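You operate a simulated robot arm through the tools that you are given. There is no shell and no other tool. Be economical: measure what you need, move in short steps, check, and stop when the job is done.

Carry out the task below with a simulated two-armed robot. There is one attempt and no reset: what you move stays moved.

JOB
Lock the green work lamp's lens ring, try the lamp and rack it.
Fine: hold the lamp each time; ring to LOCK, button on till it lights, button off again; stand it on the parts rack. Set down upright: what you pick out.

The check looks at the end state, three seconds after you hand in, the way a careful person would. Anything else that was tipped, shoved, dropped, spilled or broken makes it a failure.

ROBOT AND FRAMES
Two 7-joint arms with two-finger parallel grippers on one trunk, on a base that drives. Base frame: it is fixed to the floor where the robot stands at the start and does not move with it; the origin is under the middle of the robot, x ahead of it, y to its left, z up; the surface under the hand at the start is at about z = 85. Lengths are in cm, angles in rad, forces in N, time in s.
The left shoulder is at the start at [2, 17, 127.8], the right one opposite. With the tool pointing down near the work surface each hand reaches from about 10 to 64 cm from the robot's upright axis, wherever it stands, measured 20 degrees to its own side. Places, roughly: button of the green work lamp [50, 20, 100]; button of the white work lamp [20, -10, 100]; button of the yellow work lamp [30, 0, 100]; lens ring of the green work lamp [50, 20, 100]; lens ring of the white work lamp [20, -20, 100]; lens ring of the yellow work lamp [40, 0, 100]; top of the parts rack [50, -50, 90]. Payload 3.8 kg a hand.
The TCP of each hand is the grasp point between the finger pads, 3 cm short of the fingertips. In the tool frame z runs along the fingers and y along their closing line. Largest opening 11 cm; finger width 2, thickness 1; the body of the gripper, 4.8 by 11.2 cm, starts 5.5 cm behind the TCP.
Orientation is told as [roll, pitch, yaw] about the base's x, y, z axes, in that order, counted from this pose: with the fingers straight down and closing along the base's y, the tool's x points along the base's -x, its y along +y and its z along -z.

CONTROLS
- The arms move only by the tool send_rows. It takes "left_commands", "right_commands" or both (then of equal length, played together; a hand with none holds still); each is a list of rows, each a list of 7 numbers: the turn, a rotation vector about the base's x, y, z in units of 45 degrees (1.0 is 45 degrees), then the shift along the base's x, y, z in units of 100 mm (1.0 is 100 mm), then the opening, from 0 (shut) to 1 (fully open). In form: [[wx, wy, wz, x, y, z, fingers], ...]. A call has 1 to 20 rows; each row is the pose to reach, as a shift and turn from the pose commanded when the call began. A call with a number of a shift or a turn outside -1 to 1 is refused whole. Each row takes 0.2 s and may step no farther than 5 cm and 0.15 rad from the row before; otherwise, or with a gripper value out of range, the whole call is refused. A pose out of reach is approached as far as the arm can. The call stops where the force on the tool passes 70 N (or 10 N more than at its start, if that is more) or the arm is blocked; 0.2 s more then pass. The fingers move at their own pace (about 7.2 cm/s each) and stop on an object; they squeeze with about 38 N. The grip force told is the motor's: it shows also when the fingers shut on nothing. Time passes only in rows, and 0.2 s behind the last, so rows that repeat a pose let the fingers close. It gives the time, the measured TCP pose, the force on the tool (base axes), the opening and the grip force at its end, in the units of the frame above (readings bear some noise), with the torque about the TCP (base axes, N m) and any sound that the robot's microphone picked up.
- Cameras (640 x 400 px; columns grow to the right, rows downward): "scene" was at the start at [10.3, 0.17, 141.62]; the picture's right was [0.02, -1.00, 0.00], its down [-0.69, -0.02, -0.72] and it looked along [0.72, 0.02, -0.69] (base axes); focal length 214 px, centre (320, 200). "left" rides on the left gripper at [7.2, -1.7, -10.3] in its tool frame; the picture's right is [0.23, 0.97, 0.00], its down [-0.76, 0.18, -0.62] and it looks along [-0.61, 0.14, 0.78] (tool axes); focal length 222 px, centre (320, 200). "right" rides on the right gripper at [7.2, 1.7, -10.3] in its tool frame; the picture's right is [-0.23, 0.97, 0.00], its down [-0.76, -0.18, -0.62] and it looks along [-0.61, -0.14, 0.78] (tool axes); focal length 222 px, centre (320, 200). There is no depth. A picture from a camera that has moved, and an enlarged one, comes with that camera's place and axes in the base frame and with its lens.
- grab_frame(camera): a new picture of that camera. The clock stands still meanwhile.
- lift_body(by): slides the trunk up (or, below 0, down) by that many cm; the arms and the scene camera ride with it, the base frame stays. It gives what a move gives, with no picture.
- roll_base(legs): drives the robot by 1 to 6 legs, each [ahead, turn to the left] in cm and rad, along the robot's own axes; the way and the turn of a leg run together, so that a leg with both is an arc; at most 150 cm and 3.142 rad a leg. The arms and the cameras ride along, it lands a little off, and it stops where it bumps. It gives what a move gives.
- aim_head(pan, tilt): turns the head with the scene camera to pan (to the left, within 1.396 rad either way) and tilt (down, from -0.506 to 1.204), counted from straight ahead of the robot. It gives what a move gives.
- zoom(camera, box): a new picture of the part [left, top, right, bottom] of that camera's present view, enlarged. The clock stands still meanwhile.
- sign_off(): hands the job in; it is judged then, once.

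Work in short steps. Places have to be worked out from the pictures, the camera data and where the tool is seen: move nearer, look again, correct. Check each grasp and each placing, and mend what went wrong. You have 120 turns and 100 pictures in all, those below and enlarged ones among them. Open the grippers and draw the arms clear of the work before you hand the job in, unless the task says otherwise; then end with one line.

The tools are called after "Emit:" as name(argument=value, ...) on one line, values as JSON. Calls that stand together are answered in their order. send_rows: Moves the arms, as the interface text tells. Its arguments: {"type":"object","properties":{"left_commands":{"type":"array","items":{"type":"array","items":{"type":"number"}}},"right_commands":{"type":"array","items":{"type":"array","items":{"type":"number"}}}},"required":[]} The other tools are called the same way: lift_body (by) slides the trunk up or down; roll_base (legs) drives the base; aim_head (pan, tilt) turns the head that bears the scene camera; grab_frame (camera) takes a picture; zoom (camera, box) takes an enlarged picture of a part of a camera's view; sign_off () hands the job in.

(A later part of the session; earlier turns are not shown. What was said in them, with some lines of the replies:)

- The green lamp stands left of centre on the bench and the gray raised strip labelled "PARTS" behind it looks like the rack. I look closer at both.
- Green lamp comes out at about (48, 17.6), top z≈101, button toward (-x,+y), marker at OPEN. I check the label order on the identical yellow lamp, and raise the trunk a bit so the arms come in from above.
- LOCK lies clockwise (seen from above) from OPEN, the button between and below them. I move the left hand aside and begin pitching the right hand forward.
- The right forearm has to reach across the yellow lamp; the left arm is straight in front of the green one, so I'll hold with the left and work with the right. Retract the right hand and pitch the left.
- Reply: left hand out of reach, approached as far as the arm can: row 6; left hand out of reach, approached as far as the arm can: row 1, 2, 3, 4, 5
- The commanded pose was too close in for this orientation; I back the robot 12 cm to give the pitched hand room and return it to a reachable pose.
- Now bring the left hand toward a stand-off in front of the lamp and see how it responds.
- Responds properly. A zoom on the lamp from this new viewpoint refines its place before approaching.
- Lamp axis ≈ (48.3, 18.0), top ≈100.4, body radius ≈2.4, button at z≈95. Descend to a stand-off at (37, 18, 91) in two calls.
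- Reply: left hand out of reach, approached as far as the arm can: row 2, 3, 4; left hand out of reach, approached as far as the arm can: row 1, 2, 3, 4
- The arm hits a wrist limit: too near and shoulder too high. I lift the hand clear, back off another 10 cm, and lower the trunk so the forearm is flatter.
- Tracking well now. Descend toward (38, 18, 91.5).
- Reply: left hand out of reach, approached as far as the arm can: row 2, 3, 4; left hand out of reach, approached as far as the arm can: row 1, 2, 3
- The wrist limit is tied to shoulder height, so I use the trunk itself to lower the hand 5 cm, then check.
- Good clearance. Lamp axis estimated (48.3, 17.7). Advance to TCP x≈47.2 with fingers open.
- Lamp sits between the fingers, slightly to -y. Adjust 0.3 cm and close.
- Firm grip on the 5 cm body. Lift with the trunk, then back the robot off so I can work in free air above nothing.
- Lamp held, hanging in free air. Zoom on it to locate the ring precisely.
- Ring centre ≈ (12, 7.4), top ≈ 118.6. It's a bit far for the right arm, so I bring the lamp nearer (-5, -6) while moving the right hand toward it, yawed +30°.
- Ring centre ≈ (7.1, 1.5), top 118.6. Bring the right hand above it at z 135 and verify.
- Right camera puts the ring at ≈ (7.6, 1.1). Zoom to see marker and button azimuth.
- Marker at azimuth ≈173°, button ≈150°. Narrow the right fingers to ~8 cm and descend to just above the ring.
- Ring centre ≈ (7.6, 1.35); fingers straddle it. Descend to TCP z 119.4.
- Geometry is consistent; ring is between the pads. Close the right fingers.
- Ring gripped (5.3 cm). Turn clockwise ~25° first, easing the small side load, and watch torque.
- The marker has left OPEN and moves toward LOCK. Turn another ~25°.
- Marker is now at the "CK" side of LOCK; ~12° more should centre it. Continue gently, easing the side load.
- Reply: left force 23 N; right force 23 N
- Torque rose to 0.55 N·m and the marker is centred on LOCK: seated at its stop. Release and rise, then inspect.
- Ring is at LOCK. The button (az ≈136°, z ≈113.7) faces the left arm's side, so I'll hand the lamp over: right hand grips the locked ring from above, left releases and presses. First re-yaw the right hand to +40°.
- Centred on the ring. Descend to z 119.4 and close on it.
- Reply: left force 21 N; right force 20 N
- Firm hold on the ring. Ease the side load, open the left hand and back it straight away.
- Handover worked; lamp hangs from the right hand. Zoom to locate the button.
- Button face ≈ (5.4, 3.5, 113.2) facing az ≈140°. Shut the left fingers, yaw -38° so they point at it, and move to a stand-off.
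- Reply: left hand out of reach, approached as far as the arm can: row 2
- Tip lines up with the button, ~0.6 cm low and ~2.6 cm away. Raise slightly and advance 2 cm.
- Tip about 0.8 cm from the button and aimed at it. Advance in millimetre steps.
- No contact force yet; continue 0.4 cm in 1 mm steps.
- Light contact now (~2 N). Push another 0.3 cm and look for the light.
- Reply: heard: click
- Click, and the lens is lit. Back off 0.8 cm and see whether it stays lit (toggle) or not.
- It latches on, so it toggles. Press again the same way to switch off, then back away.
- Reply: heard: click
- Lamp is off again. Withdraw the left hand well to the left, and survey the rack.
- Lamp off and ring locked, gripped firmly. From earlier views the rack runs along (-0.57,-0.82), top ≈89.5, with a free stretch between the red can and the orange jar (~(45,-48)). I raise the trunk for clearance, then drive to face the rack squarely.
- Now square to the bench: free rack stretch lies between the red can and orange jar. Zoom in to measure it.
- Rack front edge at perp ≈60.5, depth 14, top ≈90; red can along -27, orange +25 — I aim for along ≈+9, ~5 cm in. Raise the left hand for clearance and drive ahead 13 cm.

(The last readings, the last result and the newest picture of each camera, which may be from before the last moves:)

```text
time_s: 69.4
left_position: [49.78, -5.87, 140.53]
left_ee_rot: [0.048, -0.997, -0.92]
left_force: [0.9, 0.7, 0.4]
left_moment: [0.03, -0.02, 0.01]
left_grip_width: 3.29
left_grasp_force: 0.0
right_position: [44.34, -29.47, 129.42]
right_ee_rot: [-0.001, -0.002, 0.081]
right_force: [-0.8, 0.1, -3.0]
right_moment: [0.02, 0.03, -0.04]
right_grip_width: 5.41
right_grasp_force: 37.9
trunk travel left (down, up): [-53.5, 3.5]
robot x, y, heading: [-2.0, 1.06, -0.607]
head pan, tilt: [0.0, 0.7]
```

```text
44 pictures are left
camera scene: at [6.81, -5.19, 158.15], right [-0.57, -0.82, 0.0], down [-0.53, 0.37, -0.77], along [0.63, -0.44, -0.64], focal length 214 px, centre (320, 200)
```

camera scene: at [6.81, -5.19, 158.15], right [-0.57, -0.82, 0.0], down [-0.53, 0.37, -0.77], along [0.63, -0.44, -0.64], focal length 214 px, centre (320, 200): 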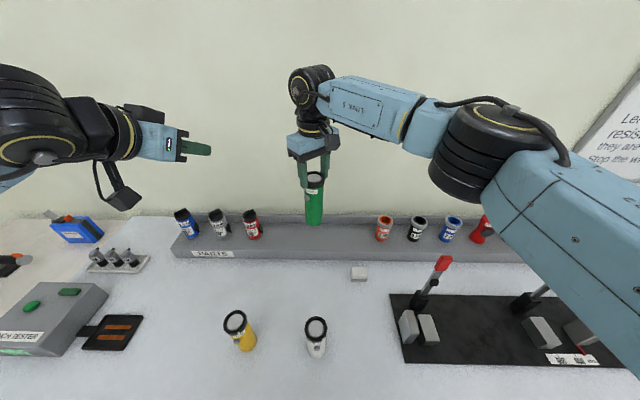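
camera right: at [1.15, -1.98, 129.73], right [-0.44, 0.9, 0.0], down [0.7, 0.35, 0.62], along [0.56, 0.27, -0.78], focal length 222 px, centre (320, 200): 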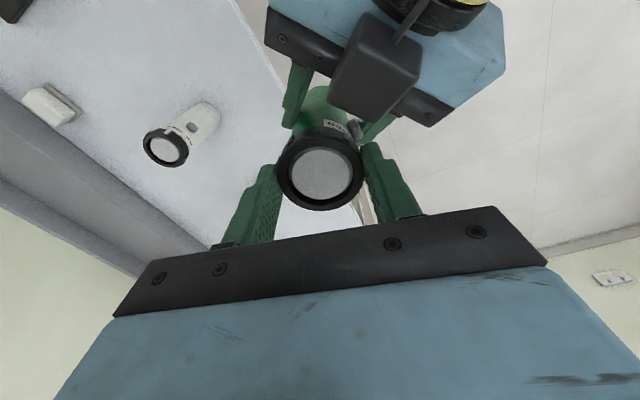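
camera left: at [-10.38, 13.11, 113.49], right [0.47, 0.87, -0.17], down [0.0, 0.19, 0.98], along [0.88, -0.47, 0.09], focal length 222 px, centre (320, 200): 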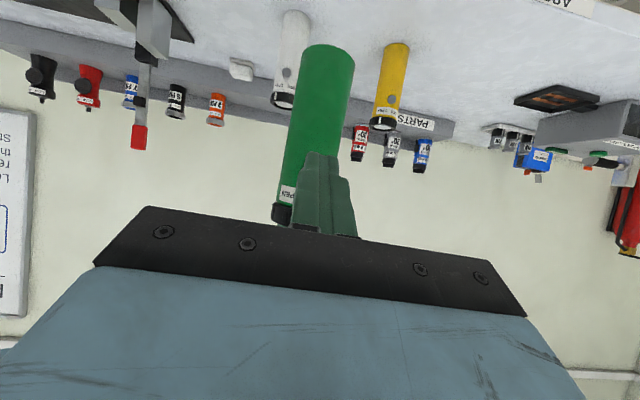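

Robot fits without bumping. Extend the right arm at height over the target spot (perp ≈64.8, along ≈8).

Emit:
send_rows(right_commands=[[0, 0, 0, 0.05, -0.2, 0, 0.3], [0, 0, 0, 0.1, -0.4, 0, 0.3], [0, 0, 0, 0.15, -0.6, 0, 0.3], [0, 0, 0, 0.2, -0.8, 0, 0.3], [0, 0, 0, 0.25, -1, 0, 0.3]])

Emit:
send_rows(right_commands=[[0, 0, 0, 0.06, -0.14, 0, 0.3], [0, 0, 0, 0.12, -0.28, 0, 0.3], [0, 0, 0, 0.18, -0.41, 0, 0.3], [0, 0, 0, 0.18, -0.41, 0, 0.3]])

Emit:
grab_frame(camera="scene")

```text
time_s: 70.6
left_position: [49.91, -5.79, 140.56]
left_ee_rot: [0.046, -0.995, -0.92]
left_force: [-0.5, -0.3, 0.1]
left_moment: [-0.03, -0.04, -0.05]
left_grip_width: 3.33
left_grasp_force: 0.1
right_position: [42.51, -34.71, 127.55]
right_ee_rot: [0.0, 0.002, 0.083]
right_force: [-0.7, 0.7, -2.6]
right_moment: [-0.04, 0.05, 0.04]
right_grip_width: 5.37
right_grasp_force: 38.3
right hand out of reach, approached as far as the arm can: row 1, 2, 3, 4, 5
trunk travel left (down, up): [-53.5, 3.5]
robot x, y, heading: [-2.09, 0.57, -0.609]
head pan, tilt: [0.0, 0.7]
```

```text
time_s: 71.6
left_position: [49.9, -6.0, 140.63]
left_ee_rot: [0.047, -0.996, -0.921]
left_force: [0.4, 0.8, 0.8]
left_moment: [-0.03, 0.02, -0.02]
left_grip_width: 3.29
left_grasp_force: 0.0
right_position: [42.49, -34.89, 127.67]
right_ee_rot: [0.001, 0.001, 0.079]
right_force: [-0.2, 0.3, -2.4]
right_moment: [0.0, 0.0, 0.01]
right_grip_width: 5.39
right_grasp_force: 37.5
right hand out of reach, approached as far as the arm can: row 1, 2, 3, 4
trunk travel left (down, up): [-53.5, 3.5]
robot x, y, heading: [-1.86, 0.98, -0.611]
head pan, tilt: [0.0, 0.7]
```

```text
43 pictures are left
camera scene: at [6.89, -5.22, 158.13], right [-0.57, -0.82, 0.0], down [-0.53, 0.37, -0.76], along [0.63, -0.44, -0.64], focal length 214 px, centre (320, 200)
```

scene: 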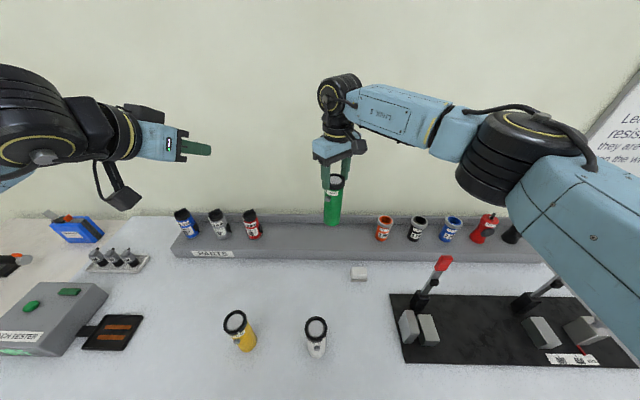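

The arm is limited at this height with the tool down; reach is larger lower relative to the shoulder. Lower the hand ~13 cm here (nothing beneath) and extend again.

Emit:
send_rows(right_commands=[[0, 0, 0, 0, 0, -0.3, 0.3], [0, 0, 0, 0, 0, -0.6, 0.3], [0, 0, 0, 0, 0, -0.9, 0.3], [0, 0, 0, 0, 0, -1, 0.3], [0, 0, 0, 0, 0, -1, 0.3]])

Emit:
send_rows(right_commands=[[0, 0, 0, 0.1, -0.12, -0.1, 0.3], [0, 0, 0, 0.2, -0.24, -0.2, 0.3], [0, 0, 0, 0.3, -0.36, -0.3, 0.3], [0, 0, 0, 0.4, -0.48, -0.3, 0.3], [0, 0, 0, 0.5, -0.6, -0.3, 0.3], [0, 0, 0, 0.6, -0.78, -0.3, 0.3], [0, 0, 0, 0.6, -0.78, -0.3, 0.3]])

Emit:
grab_frame(camera="scene")

```text
time_s: 72.8
left_position: [49.85, -6.03, 140.51]
left_ee_rot: [0.048, -0.997, -0.921]
left_force: [-0.1, 0.6, -0.5]
left_moment: [-0.03, 0.01, -0.02]
left_grip_width: 3.29
left_grasp_force: 0.0
right_position: [42.42, -34.88, 119.72]
right_ee_rot: [0.001, 0.0, 0.079]
right_force: [1.3, 0.5, -2.5]
right_moment: [-0.01, 0.04, 0.04]
right_grip_width: 5.35
right_grasp_force: 37.9
right hand out of reach, approached as far as the arm can: row 3, 4, 5
trunk travel left (down, up): [-53.5, 3.5]
robot x, y, heading: [-1.77, 0.77, -0.612]
head pan, tilt: [0.0, 0.7]
```

```text
time_s: 74.4
left_position: [50.01, -6.08, 140.49]
left_ee_rot: [0.047, -0.996, -0.919]
left_force: [-0.5, -0.5, -0.1]
left_moment: [0.0, -0.01, 0.01]
left_grip_width: 3.31
left_grasp_force: 0.1
right_position: [42.4, -34.77, 119.75]
right_ee_rot: [0.0, -0.002, 0.08]
right_force: [-0.2, -0.8, -2.9]
right_moment: [0.01, 0.02, 0.0]
right_grip_width: 5.41
right_grasp_force: 37.9
right hand out of reach, approached as far as the arm can: row 1, 2, 3, 4, 5, 6, 7
trunk travel left (down, up): [-53.5, 3.5]
robot x, y, heading: [-1.64, 0.66, -0.606]
head pan, tilt: [0.0, 0.7]
```

```text
42 pictures are left
camera scene: at [6.88, -5.23, 158.13], right [-0.57, -0.82, 0.0], down [-0.53, 0.37, -0.76], along [0.63, -0.44, -0.64], focal length 214 px, centre (320, 200)
```

scene: 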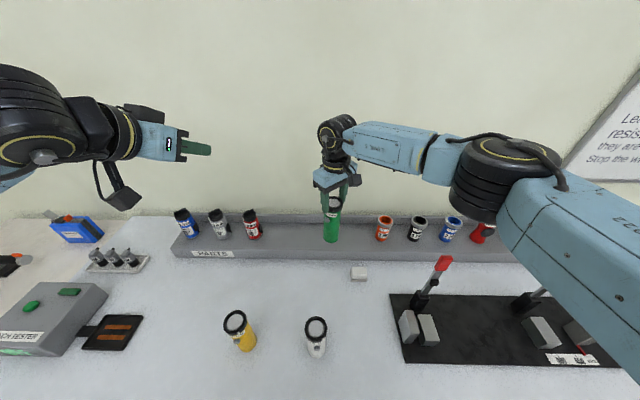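

Stuck at a joint limit, probably wrist yaw (it's +40° in the robot frame). Turn the hand -45° about vertical and retry.

Emit:
send_rows(right_commands=[[0, 0, -0.17, 0, 0, 0, 0.3], [0, 0, -0.34, 0, 0, 0, 0.3], [0, 0, -0.51, 0, 0, 0, 0.3], [0, 0, -0.68, 0, 0, 0, 0.3], [0, 0, -0.85, 0, 0, 0, 0.3], [0, 0, -1, 0, 0, 0, 0.3]])

Emit:
send_rows(right_commands=[[0, 0, 0, 0.12, -0.14, 0, 0.3], [0, 0, 0, 0.24, -0.28, 0, 0.3], [0, 0, 0, 0.36, -0.42, 0, 0.3], [0, 0, 0, 0.48, -0.56, 0, 0.3], [0, 0, 0, 0.6, -0.7, 0, 0.3], [0, 0, 0, 0.6, -0.78, 0, 0.3]])

```text
time_s: 75.8
left_position: [49.86, -6.0, 140.68]
left_ee_rot: [0.047, -0.995, -0.922]
left_force: [0.6, -0.3, 1.3]
left_moment: [0.01, -0.01, 0.0]
left_grip_width: 3.31
left_grasp_force: 0.0
right_position: [42.09, -34.98, 119.53]
right_ee_rot: [0.0, 0.002, -0.707]
right_force: [0.0, -0.4, -2.8]
right_moment: [0.02, 0.0, 0.01]
right_grip_width: 5.38
right_grasp_force: 38.0
trunk travel left (down, up): [-53.5, 3.5]
robot x, y, heading: [-1.66, 0.65, -0.61]
head pan, tilt: [0.0, 0.7]
```

```text
time_s: 77.2
left_position: [49.67, -6.1, 140.66]
left_ee_rot: [0.049, -0.994, -0.921]
left_force: [0.2, -0.6, 0.2]
left_moment: [0.01, 0.0, -0.02]
left_grip_width: 3.29
left_grasp_force: 0.1
right_position: [44.61, -40.68, 120.12]
right_ee_rot: [0.001, 0.002, -0.705]
right_force: [-0.4, -0.8, -2.3]
right_moment: [0.0, 0.01, -0.02]
right_grip_width: 5.39
right_grasp_force: 37.8
right hand out of reach, approached as far as the arm can: row 3, 4, 5, 6
trunk travel left (down, up): [-53.5, 3.5]
robot x, y, heading: [-1.64, 0.96, -0.606]
head pan, tilt: [0.0, 0.7]
```

Freed up: now perp ≈60, along ≈8. Lower 6 cm and extend the rest.

Emit:
send_rows(right_commands=[[0, 0, 0, 0, 0, -0.2, 0.3], [0, 0, 0, 0, 0, -0.4, 0.3], [0, 0, 0, 0, 0, -0.6, 0.3], [0, 0, 0, 0.12, -0.085, -0.6, 0.3], [0, 0, 0, 0.24, -0.17, -0.6, 0.3], [0, 0, 0, 0.36, -0.25, -0.6, 0.3], [0, 0, 0, 0.42, -0.29, -0.6, 0.3], [0, 0, 0, 0.42, -0.29, -0.6, 0.3]])

Emit:
grab_frame(camera="scene")

```text
time_s: 79.0
left_position: [49.9, -6.0, 140.59]
left_ee_rot: [0.048, -0.996, -0.921]
left_force: [-0.3, -0.6, -0.2]
left_moment: [0.0, 0.04, -0.01]
left_grip_width: 3.31
left_grasp_force: 0.1
right_position: [43.82, -41.28, 114.82]
right_ee_rot: [0.0, -0.001, -0.705]
right_force: [0.2, -0.4, -3.6]
right_moment: [0.02, 0.0, 0.01]
right_grip_width: 5.39
right_grasp_force: 38.3
right hand out of reach, approached as far as the arm can: row 2, 3, 4, 5, 6, 7, 8
trunk travel left (down, up): [-53.5, 3.5]
robot x, y, heading: [-1.5, 0.24, -0.61]
head pan, tilt: [0.0, 0.7]
```

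```text
41 pictures are left
camera scene: at [6.86, -5.27, 158.13], right [-0.57, -0.82, 0.0], down [-0.53, 0.37, -0.76], along [0.63, -0.44, -0.64], focal length 214 px, centre (320, 200)
```

scene: 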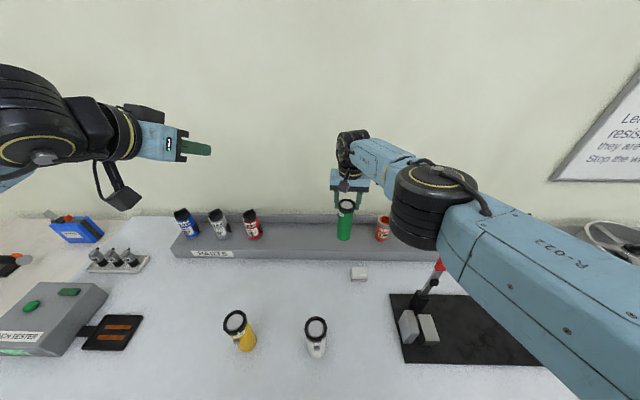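

The arm is straight out at ~60 cm from the shoulder. Turning the robot back to heading 0 (its start footprint) brings the right shoulder ~10 cm closer to the rack. Retract, raise, then turn.

Emit:
send_rows(right_commands=[[0, 0, 0, -0.2, 0.14, 0.2, 0.3], [0, 0, 0, -0.4, 0.28, 0.4, 0.3], [0, 0, 0, -0.6, 0.42, 0.6, 0.3], [0, 0, 0, -0.8, 0.56, 0.8, 0.3], [0, 0, 0, -0.8, 0.56, 0.8, 0.3]])

Emit:
roll_base(legs=[[0, 0.6]])

Emit:
aim_head(pan=-0.6, tilt=0.7)

Emit:
grab_frame(camera="scene")

```text
time_s: 80.2
left_position: [49.93, -5.94, 140.56]
left_ee_rot: [0.048, -0.995, -0.92]
left_force: [-0.3, 0.1, 0.4]
left_moment: [-0.01, 0.0, 0.0]
left_grip_width: 3.28
left_grasp_force: 0.1
right_position: [44.55, -40.46, 119.56]
right_ee_rot: [0.001, 0.002, -0.705]
right_force: [0.7, 0.9, -2.1]
right_moment: [0.02, 0.03, -0.02]
right_grip_width: 5.35
right_grasp_force: 37.9
right hand out of reach, approached as far as the arm can: row 1, 2, 3, 4, 5
trunk travel left (down, up): [-53.5, 3.5]
robot x, y, heading: [-2.04, 0.83, -0.607]
head pan, tilt: [0.0, 0.7]
```

```text
time_s: 82.3
left_position: [44.67, 24.34, 140.5]
left_ee_rot: [0.048, -0.994, -0.322]
left_force: [1.3, 0.6, -0.1]
left_moment: [0.01, 0.03, -0.02]
left_grip_width: 3.3
left_grasp_force: 0.0
right_position: [59.75, -7.02, 119.53]
right_ee_rot: [-0.002, 0.001, -0.105]
right_force: [-0.2, -0.5, -2.7]
right_moment: [0.01, 0.06, -0.04]
right_grip_width: 5.38
right_grasp_force: 37.5
trunk travel left (down, up): [-53.5, 3.5]
robot x, y, heading: [-1.95, 0.65, -0.007]
head pan, tilt: [0.0, 0.7]
```

```text
time_s: 83.3
left_position: [44.67, 24.39, 140.62]
left_ee_rot: [0.046, -0.994, -0.321]
left_force: [-0.4, 1.0, -0.2]
left_moment: [0.03, 0.01, -0.01]
left_grip_width: 3.31
left_grasp_force: 0.1
right_position: [59.69, -7.01, 119.7]
right_ee_rot: [-0.001, 0.001, -0.104]
right_force: [-0.4, -0.9, -3.0]
right_moment: [0.01, -0.03, 0.0]
right_grip_width: 5.39
right_grasp_force: 38.3
trunk travel left (down, up): [-53.5, 3.5]
robot x, y, heading: [-1.62, 0.76, -0.016]
head pan, tilt: [-0.6, 0.7]
```

```text
40 pictures are left
camera scene: at [7.26, -4.04, 158.14], right [-0.57, -0.82, 0.0], down [-0.53, 0.37, -0.76], along [0.63, -0.44, -0.64], focal length 214 px, centre (320, 200)
```

scene: 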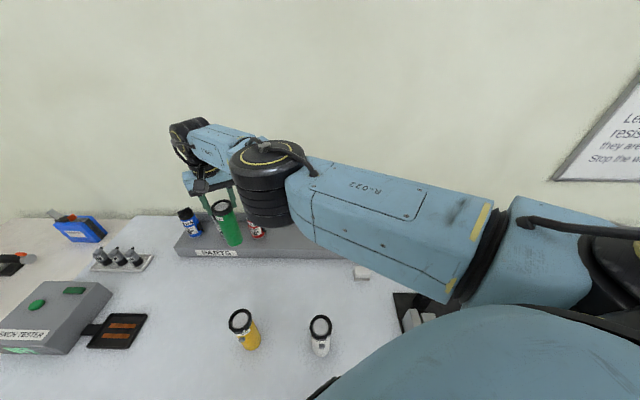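

Now swing the hand back right along the rack front toward along ≈6, staying ~12 cm short of it.

Emit:
send_rows(right_commands=[[0, 0, 0, -0.14, -0.2, 0, 0.3], [0, 0, 0, -0.28, -0.4, 0, 0.3], [0, 0, 0, -0.42, -0.6, 0, 0.3], [0, 0, 0, -0.56, -0.8, 0, 0.3], [0, 0, 0, -0.7, -1, 0, 0.3]])

Emit:
send_rows(right_commands=[[0, 0, 0, -0.14, -0.2, 0, 0.3], [0, 0, 0, -0.28, -0.4, 0, 0.3], [0, 0, 0, -0.42, -0.6, 0, 0.3], [0, 0, 0, -0.56, -0.8, 0, 0.3], [0, 0, 0, -0.7, -1, 0, 0.3]])

Emit:
send_rows(right_commands=[[0, 0, 0, -0.1, -0.2, 0, 0.3], [0, 0, 0, -0.2, -0.4, 0, 0.3], [0, 0, 0, -0.3, -0.6, 0, 0.3], [0, 0, 0, -0.4, -0.8, 0, 0.3]])

Emit:
grab_frame(camera="scene")

```text
time_s: 84.5
left_position: [44.78, 23.7, 140.68]
left_ee_rot: [0.054, -0.993, -0.326]
left_force: [0.3, -0.1, -0.6]
left_moment: [0.0, 0.01, 0.05]
left_grip_width: 3.27
left_grasp_force: 0.2
right_position: [52.88, -17.62, 119.58]
right_ee_rot: [0.001, 0.004, -0.109]
right_force: [0.5, -0.4, -3.5]
right_moment: [0.06, 0.01, 0.02]
right_grip_width: 5.36
right_grasp_force: 37.6
right hand out of reach, approached as far as the arm can: row 1
trunk travel left (down, up): [-53.5, 3.5]
robot x, y, heading: [-2.06, 0.61, -0.008]
head pan, tilt: [-0.6, 0.7]
```

```text
time_s: 85.7
left_position: [44.66, 24.39, 140.57]
left_ee_rot: [0.048, -0.995, -0.32]
left_force: [0.4, -0.5, -0.2]
left_moment: [0.02, 0.0, 0.03]
left_grip_width: 3.3
left_grasp_force: 0.1
right_position: [45.56, -27.33, 119.59]
right_ee_rot: [0.0, -0.001, -0.105]
right_force: [-0.4, 0.8, -2.5]
right_moment: [0.01, 0.04, -0.01]
right_grip_width: 5.37
right_grasp_force: 37.8
trunk travel left (down, up): [-53.5, 3.5]
robot x, y, heading: [-2.0, 1.03, -0.011]
head pan, tilt: [-0.6, 0.7]
```

```text
time_s: 86.7
left_position: [44.64, 24.21, 140.66]
left_ee_rot: [0.05, -0.994, -0.323]
left_force: [-0.3, -0.4, 0.1]
left_moment: [0.0, -0.02, 0.03]
left_grip_width: 3.32
left_grasp_force: 0.1
right_position: [41.84, -35.29, 119.62]
right_ee_rot: [0.001, 0.001, -0.104]
right_force: [-1.0, 0.1, -3.1]
right_moment: [-0.02, 0.03, 0.02]
right_grip_width: 5.37
right_grasp_force: 37.6
trunk travel left (down, up): [-53.5, 3.5]
robot x, y, heading: [-1.74, 0.55, -0.006]
head pan, tilt: [-0.6, 0.7]
```

```text
39 pictures are left
camera scene: at [7.17, -4.14, 158.14], right [-0.57, -0.82, 0.0], down [-0.53, 0.37, -0.76], along [0.63, -0.44, -0.64], focal length 214 px, centre (320, 200)
```

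scene: 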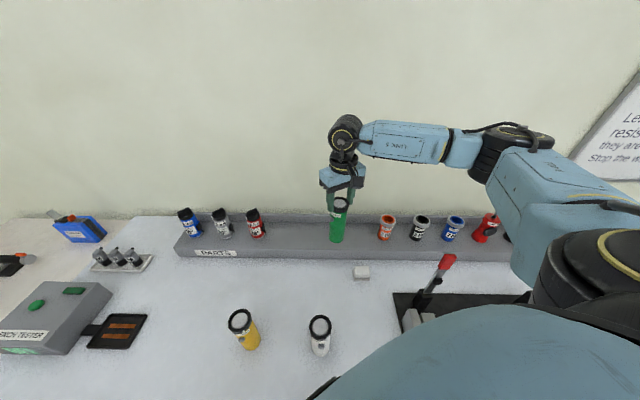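

Comfortable now. Extend 11 cm toward the rack (to ≈(50.6,-41.5)) still at height.

Emit:
send_rows(right_commands=[[0, 0, 0, 0.2, -0.14, 0, 0.3], [0, 0, 0, 0.4, -0.28, 0, 0.3], [0, 0, 0, 0.6, -0.42, 0, 0.3], [0, 0, 0, 0.8, -0.56, 0, 0.3], [0, 0, 0, 0.88, -0.62, 0, 0.3], [0, 0, 0, 0.88, -0.62, 0, 0.3]])

Emit:
zoom(camera="scene", box=[240, 140, 440, 270])

Emit:
grab_frame(camera="right")

```text
time_s: 88.1
left_position: [44.64, 24.36, 140.57]
left_ee_rot: [0.046, -0.995, -0.322]
left_force: [0.4, -0.2, 0.5]
left_moment: [0.01, 0.01, 0.02]
left_grip_width: 3.3
left_grasp_force: 0.0
right_position: [50.45, -41.21, 119.54]
right_ee_rot: [-0.001, 0.003, -0.107]
right_force: [0.2, 0.8, -2.7]
right_moment: [-0.03, 0.01, -0.01]
right_grip_width: 5.36
right_grasp_force: 37.8
trunk travel left (down, up): [-53.5, 3.5]
robot x, y, heading: [-1.99, 0.75, -0.011]
head pan, tilt: [-0.6, 0.7]
```

```text
3.08 times, centred on (340, 205) of scene
camera zoom: at [7.25, -4.07, 158.13], right [-0.57, -0.82, 0.0], down [-0.53, 0.37, -0.76], along [0.63, -0.44, -0.64], focal length 660 px, centre (258, 185)
```

zoom: 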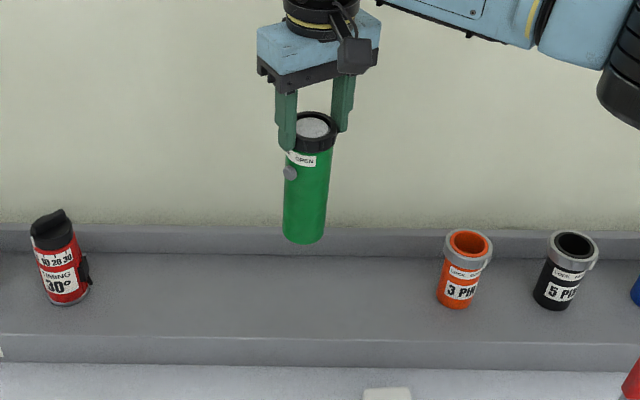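

```text
37 pictures are left
camera right: at [43.58, -38.8, 130.01], right [0.33, 0.94, 0.0], down [0.74, -0.26, 0.62], along [0.59, -0.2, -0.78], focal length 222 px, centre (320, 200)
```

right: 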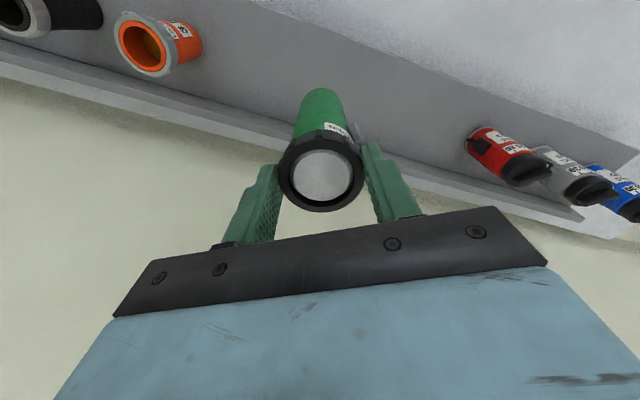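

Over the rack at perp 65 (rack spans 60–74), well between neighbours. Move 1.5 cm deeper and descend to TCP z≈108.

Emit:
send_rows(right_commands=[[0, 0, 0, 0.12, -0.085, -0.1, 0.3], [0, 0, 0, 0.12, -0.085, -0.35, 0.3], [0, 0, 0, 0.12, -0.085, -0.6, 0.3], [0, 0, 0, 0.12, -0.085, -0.85, 0.3], [0, 0, 0, 0.12, -0.085, -1, 0.3], [0, 0, 0, 0.12, -0.085, -1, 0.3]])

Emit:
zoom(camera="scene", box=[240, 140, 440, 270])

```text
time_s: 89.5
left_position: [44.62, 24.4, 140.67]
left_ee_rot: [0.045, -0.994, -0.321]
left_force: [0.3, -0.1, -0.3]
left_moment: [0.0, 0.01, 0.01]
left_grip_width: 3.32
left_grasp_force: 0.2
right_position: [51.77, -42.22, 109.58]
right_ee_rot: [0.0, 0.002, -0.105]
right_force: [0.2, 0.0, -2.4]
right_moment: [-0.04, 0.01, -0.02]
right_grip_width: 5.35
right_grasp_force: 38.1
trunk travel left (down, up): [-53.5, 3.5]
robot x, y, heading: [-1.67, 0.6, -0.01]
head pan, tilt: [-0.6, 0.7]
```

```text
3.08 times, centred on (340, 205) of scene
camera zoom: at [7.25, -4.06, 158.14], right [-0.57, -0.82, 0.0], down [-0.53, 0.37, -0.76], along [0.63, -0.44, -0.64], focal length 660 px, centre (258, 185)
```

zoom: 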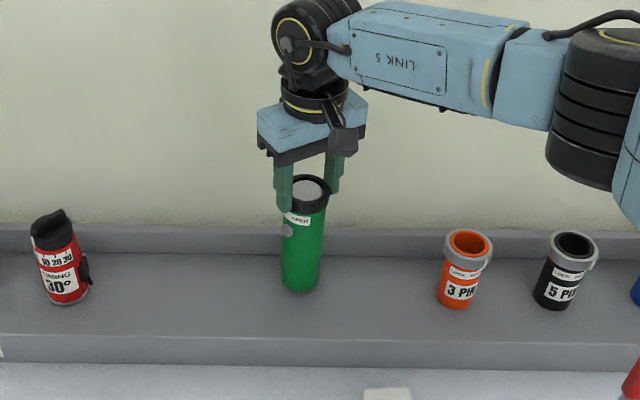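

Lamp is ~4 cm above the rack. Lower 2.8 cm, then millimetre steps.

Emit:
send_rows(right_commands=[[0, 0, 0, 0, 0, -0.1, 0.3], [0, 0, 0, 0, 0, -0.2, 0.3], [0, 0, 0, 0, 0, -0.28, 0.3], [0, 0, 0, 0, 0, -0.28, 0.3]])

Emit:
send_rows(right_commands=[[0, 0, 0, 0, 0, -0.02, 0.3], [0, 0, 0, 0, 0, -0.04, 0.3], [0, 0, 0, 0, 0, -0.06, 0.3], [0, 0, 0, 0, 0, -0.08, 0.3]])

Emit:
zoom(camera="scene", box=[300, 180, 380, 240])

```text
time_s: 90.5
left_position: [44.51, 24.5, 140.64]
left_ee_rot: [0.046, -0.997, -0.32]
left_force: [-0.1, -0.2, -0.8]
left_moment: [-0.02, -0.01, 0.02]
left_grip_width: 3.33
left_grasp_force: 0.0
right_position: [51.81, -42.09, 107.24]
right_ee_rot: [0.002, -0.009, -0.105]
right_force: [6.6, -5.0, 28.7]
right_moment: [-0.32, -0.74, -0.04]
right_grip_width: 5.39
right_grasp_force: 37.8
trunk travel left (down, up): [-53.5, 3.5]
robot x, y, heading: [-1.77, 0.99, -0.012]
head pan, tilt: [-0.6, 0.7]
```

```text
time_s: 91.5
left_position: [44.22, 24.62, 140.81]
left_ee_rot: [0.048, -1.001, -0.322]
left_force: [0.8, 0.1, 0.1]
left_moment: [0.03, -0.06, 0.02]
left_grip_width: 3.31
left_grasp_force: 0.0
right_position: [51.76, -42.05, 107.29]
right_ee_rot: [0.0, -0.018, -0.109]
right_force: [-0.8, -13.2, 62.9]
right_moment: [-1.25, 0.81, 0.12]
right_grip_width: 5.35
right_grasp_force: 37.7
trunk travel left (down, up): [-53.5, 3.5]
robot x, y, heading: [-1.94, 0.92, -0.008]
head pan, tilt: [-0.6, 0.7]
```

```text
6.67 times, centred on (340, 210) of scene
camera zoom: at [6.62, -3.74, 158.22], right [-0.57, -0.82, 0.0], down [-0.52, 0.37, -0.77], along [0.63, -0.44, -0.64], focal length 1430 px, centre (187, 133)
```

zoom: 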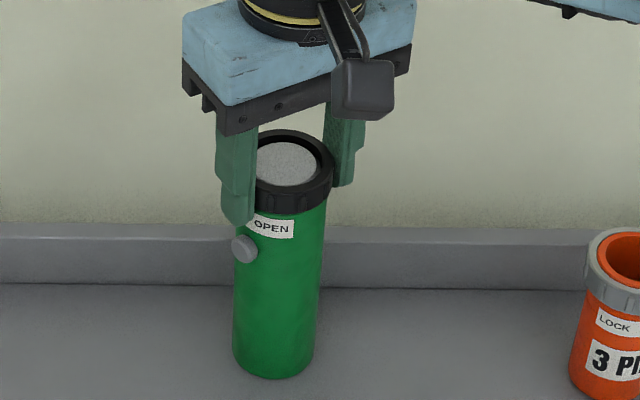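

It's on the rack (contact at TCP 107.3, so top ≈91.8) but I'm overpressing at 63 N; ease the command up 1.2 cm.

Emit:
send_rows(right_commands=[[0, 0, 0, 0, 0, 0.05, 0.3], [0, 0, 0, 0, 0, 0.1, 0.3], [0, 0, 0, 0, 0, 0.125, 0.3], [0, 0, 0, 0, 0, 0.125, 0.3], [0, 0, 0, 0, 0, 0.125, 0.3]])

Emit:
zoom(camera="scene", box=[300, 180, 380, 240])

```text
time_s: 92.7
left_position: [44.64, 24.37, 140.56]
left_ee_rot: [0.047, -0.994, -0.318]
left_force: [-0.2, -0.4, -0.1]
left_moment: [-0.01, 0.03, 0.01]
left_grip_width: 3.32
left_grasp_force: 0.0
right_position: [51.59, -41.9, 107.25]
right_ee_rot: [0.003, 0.006, -0.104]
right_force: [1.2, 2.2, 6.7]
right_moment: [0.27, -0.38, 0.03]
right_grip_width: 5.36
right_grasp_force: 38.0
trunk travel left (down, up): [-53.5, 3.5]
robot x, y, heading: [-1.39, 0.72, -0.01]
head pan, tilt: [-0.6, 0.7]
```

```text
6.67 times, centred on (340, 210) of scene
camera zoom: at [7.17, -3.94, 158.14], right [-0.57, -0.82, 0.0], down [-0.53, 0.37, -0.77], along [0.63, -0.44, -0.64], focal length 1430 px, centre (187, 133)
```

zoom: 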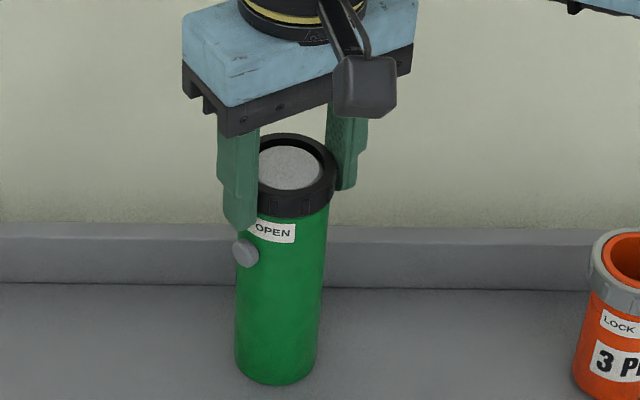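

Light resting load now. Open the fingers and check the lamp stands.

Emit:
send_rows(right_commands=[[0, 0, 0, 0, 0, 0, 0.5], [0, 0, 0, 0, 0, 0, 0.6], [0, 0, 0, 0, 0, 0, 0.72], [0, 0, 0, 0, 0, 0, 0.72]])

Emit:
zoom(camera="scene", box=[300, 180, 380, 240])

Emit:
grab_frame(camera="right")

```text
time_s: 93.7
left_position: [44.65, 24.4, 140.64]
left_ee_rot: [0.047, -0.993, -0.32]
left_force: [-0.6, -0.6, -0.3]
left_moment: [0.06, -0.01, -0.03]
left_grip_width: 3.27
left_grasp_force: 0.1
right_position: [51.76, -42.07, 107.13]
right_ee_rot: [-0.001, 0.005, -0.105]
right_force: [0.6, -0.6, 0.7]
right_moment: [-0.02, 0.0, 0.03]
right_grip_width: 7.94
right_grasp_force: 0.0
trunk travel left (down, up): [-53.5, 3.5]
robot x, y, heading: [-1.85, 0.61, -0.007]
head pan, tilt: [-0.6, 0.7]
```

```text
6.67 times, centred on (340, 210) of scene
camera zoom: at [7.22, -4.05, 158.14], right [-0.57, -0.82, 0.0], down [-0.53, 0.37, -0.76], along [0.63, -0.44, -0.64], focal length 1430 px, centre (187, 133)
```

zoom: 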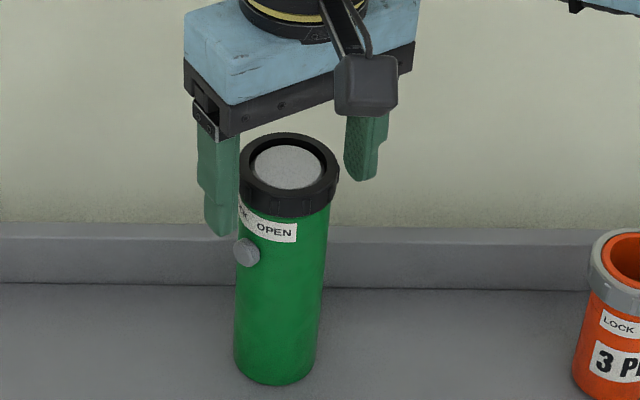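

```text
32 pictures are left
camera right: at [44.69, -39.59, 117.64], right [0.33, 0.94, 0.0], down [0.74, -0.26, 0.62], along [0.59, -0.2, -0.78], focal length 222 px, centre (320, 200)
```

right: 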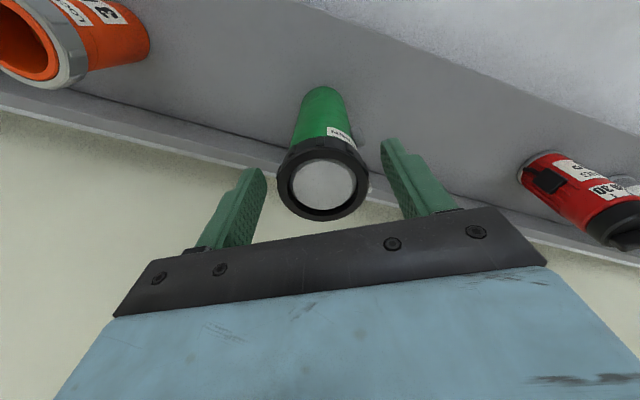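

Standing on its own. Raise the right hand straight up, then inspect.

Emit:
send_rows(right_commands=[[0, 0, 0, 0, 0, 0.25, 0.72], [0, 0, 0, 0, 0, 0.5, 0.72], [0, 0, 0, 0, 0, 0.75, 0.72], [0, 0, 0, 0, 0, 1, 0.72]])

Emit:
send_rows(right_commands=[[0, 0, 0, -0.2, 0.14, 0.15, 1], [0, 0, 0, -0.4, 0.28, 0.2, 1], [0, 0, 0, -0.6, 0.42, 0.2, 1], [0, 0, 0, -0.8, 0.56, 0.2, 1], [0, 0, 0, -0.9, 0.7, 0.2, 1]])

Emit:
grab_frame(camera="scene")

Emit:
zoom(camera="scene", box=[300, 180, 380, 240])

```text
time_s: 94.7
left_position: [44.74, 24.43, 140.64]
left_ee_rot: [0.047, -0.995, -0.32]
left_force: [-0.7, 0.1, -0.1]
left_moment: [-0.03, 0.04, -0.05]
left_grip_width: 3.26
left_grasp_force: 0.0
right_position: [51.8, -42.04, 117.46]
right_ee_rot: [0.0, 0.003, -0.104]
right_force: [0.4, 0.4, 0.3]
right_moment: [-0.01, 0.02, -0.01]
right_grip_width: 7.92
right_grasp_force: 0.0
trunk travel left (down, up): [-53.5, 3.5]
robot x, y, heading: [-1.6, 0.78, -0.007]
head pan, tilt: [-0.6, 0.7]
```

```text
time_s: 95.9
left_position: [44.68, 24.38, 140.58]
left_ee_rot: [0.047, -0.995, -0.321]
left_force: [-0.1, -0.9, -0.4]
left_moment: [0.03, -0.02, 0.03]
left_grip_width: 3.29
left_grasp_force: 0.0
right_position: [42.76, -35.11, 119.16]
right_ee_rot: [-0.001, 0.003, -0.108]
right_force: [0.6, 0.6, 0.4]
right_moment: [0.01, 0.01, -0.01]
right_grip_width: 10.98
right_grasp_force: 0.0
trunk travel left (down, up): [-53.5, 3.5]
robot x, y, heading: [-2.0, 0.9, -0.009]
head pan, tilt: [-0.6, 0.7]
```

```text
31 pictures are left
camera scene: at [7.24, -4.01, 158.14], right [-0.57, -0.82, 0.0], down [-0.53, 0.37, -0.76], along [0.63, -0.44, -0.64], focal length 214 px, centre (320, 200)
```

scene: 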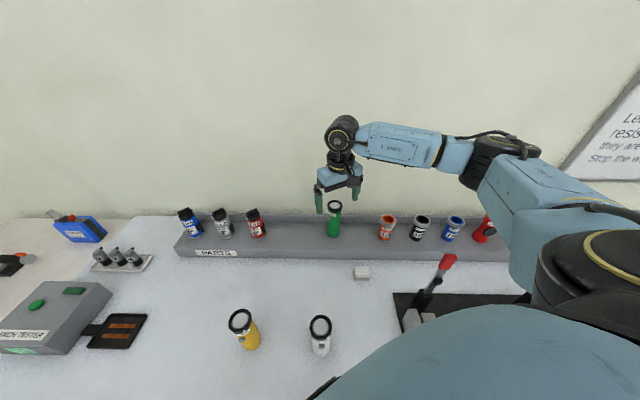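

```text
6.67 times, centred on (340, 210) of scene
camera zoom: at [7.24, -4.01, 158.14], right [-0.57, -0.82, 0.0], down [-0.53, 0.37, -0.76], along [0.63, -0.44, -0.64], focal length 1430 px, centre (187, 133)
```

zoom: 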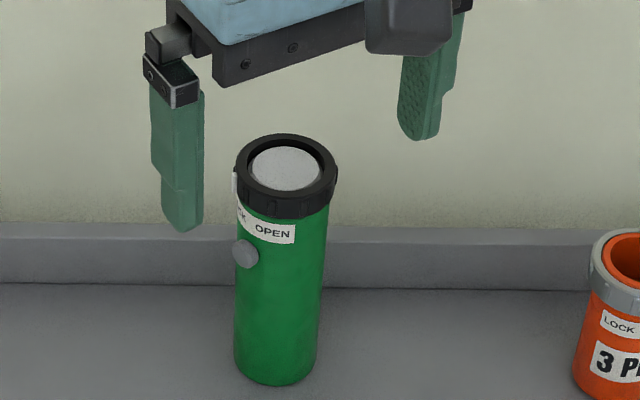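

Lamp stands upright, marker on the left edge at LOCK. Move the right hand left of the lamp with a yaw so its camera can confirm the LOCK alignment.

Emit:
send_rows(right_commands=[[0, 0, -0.17, 0.15, 0.2, 0, 1], [0, 0, -0.34, 0.3, 0.4, 0, 1], [0, 0, -0.51, 0.45, 0.6, 0, 1], [0, 0, -0.68, 0.6, 0.8, 0, 1], [0, 0, -0.85, 0.75, 0.9, 0, 1], [0, 0, -0.9, 0.75, 0.9, 0, 1]])

Emit:
grab_frame(camera="right")

```text
time_s: 97.3
left_position: [44.62, 24.34, 140.62]
left_ee_rot: [0.048, -0.993, -0.32]
left_force: [0.4, -0.1, -0.9]
left_moment: [0.02, -0.01, 0.02]
left_grip_width: 3.32
left_grasp_force: 0.1
right_position: [50.13, -25.95, 119.38]
right_ee_rot: [0.0, 0.0, -0.813]
right_force: [0.7, -0.1, 0.0]
right_moment: [0.02, -0.03, -0.01]
right_grip_width: 11.01
right_grasp_force: 0.0
trunk travel left (down, up): [-53.5, 3.5]
robot x, y, heading: [-1.71, 0.84, -0.013]
head pan, tilt: [-0.6, 0.7]
```

```text
29 pictures are left
camera right: at [46.46, -19.55, 129.76], right [0.86, 0.5, 0.0], down [0.39, -0.68, 0.62], along [0.31, -0.54, -0.78], focal length 222 px, centre (320, 200)
```

right: 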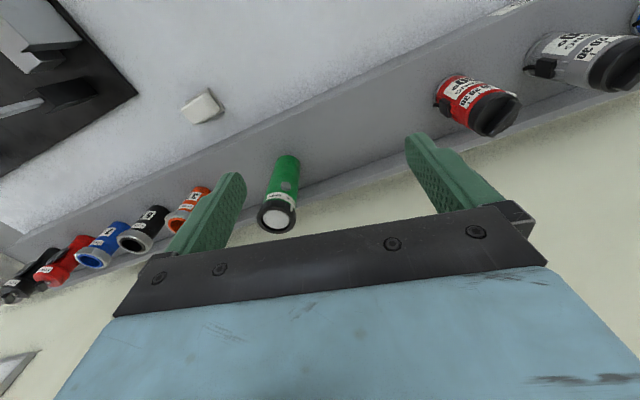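

Zoom on the ring label from here.

Emit:
zoom(camera="right", box=[245, 150, 315, 240])

```text
4.44 times, centred on (280, 195) of right
camera zoom: at [46.46, -19.55, 129.76], right [0.86, 0.5, 0.0], down [0.39, -0.68, 0.62], along [0.31, -0.54, -0.78], focal length 987 px, centre (498, 222)
```

zoom: 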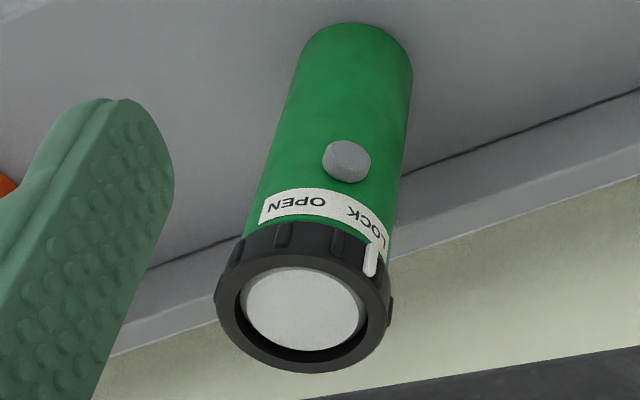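

Marker is centred on LOCK, lamp off and upright. Raise the right hand and back the robot away from the bench.

Emit:
send_rows(right_commands=[[0, 0, 0, 0, 0, 0.2, 1], [0, 0, 0, -0.2, 0, 0.4, 1], [0, 0, 0, -0.4, 0, 0.6, 1], [0, 0, 0, -0.6, 0, 0.7, 1]], left_commands=[[0, 0, 0, 0, 0, 0, 0.5], [0, 0, 0, 0, 0, 0, 0.7], [0, 0, 0, 0, 0, 0, 1], [0, 0, 0, 0, 0, 0, 1]])

Emit:
roll_base(legs=[[-25, 0]])

Emit:
grab_frame(camera="scene")

```text
time_s: 98.3
left_position: [44.77, 24.34, 140.65]
left_ee_rot: [0.049, -0.995, -0.321]
left_force: [0.0, 0.7, -0.2]
left_moment: [-0.01, 0.01, 0.01]
left_grip_width: 10.99
left_grasp_force: 0.1
right_position: [44.02, -26.04, 126.24]
right_ee_rot: [0.001, 0.002, -0.811]
right_force: [-0.4, 0.1, -0.3]
right_moment: [0.03, 0.0, -0.02]
right_grip_width: 10.99
right_grasp_force: 0.1
trunk travel left (down, up): [-53.5, 3.5]
robot x, y, heading: [-2.11, 0.69, -0.008]
head pan, tilt: [-0.6, 0.7]
```

```text
time_s: 100.1
left_position: [19.83, 24.53, 140.67]
left_ee_rot: [0.047, -0.994, -0.321]
left_force: [-0.5, 0.7, 0.6]
left_moment: [-0.01, 0.01, -0.01]
left_grip_width: 11.02
left_grasp_force: 0.1
right_position: [19.19, -25.87, 126.38]
right_ee_rot: [-0.001, 0.0, -0.811]
right_force: [-0.3, -0.2, 0.6]
right_moment: [-0.02, -0.01, 0.01]
right_grip_width: 10.99
right_grasp_force: 0.0
trunk travel left (down, up): [-53.5, 3.5]
robot x, y, heading: [-26.53, 1.39, -0.009]
head pan, tilt: [-0.6, 0.7]
```

```text
27 pictures are left
camera scene: at [-17.58, -3.82, 158.13], right [-0.57, -0.82, 0.0], down [-0.53, 0.37, -0.76], along [0.63, -0.44, -0.64], focal length 214 px, centre (320, 200)
```

scene: 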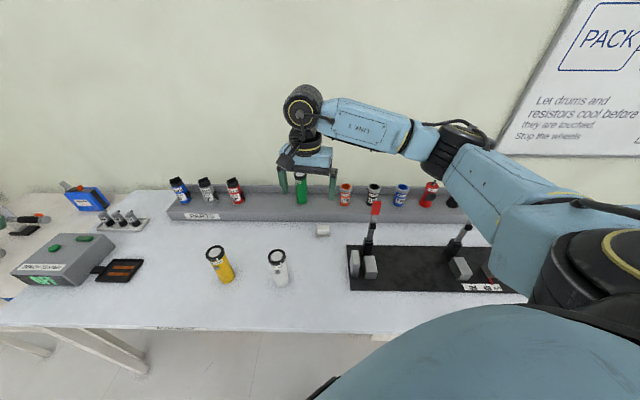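

Everything stands in place; lamp on the rack, grippers open and clear. Handing in.

Emit:
sign_off()

```text
The job is handed in.
```

The green lamp's ring is on LOCK, it lit when I pressed the button and went off on the second press, and it now stands upright on the parts rack with nothing else visibly disturbed.
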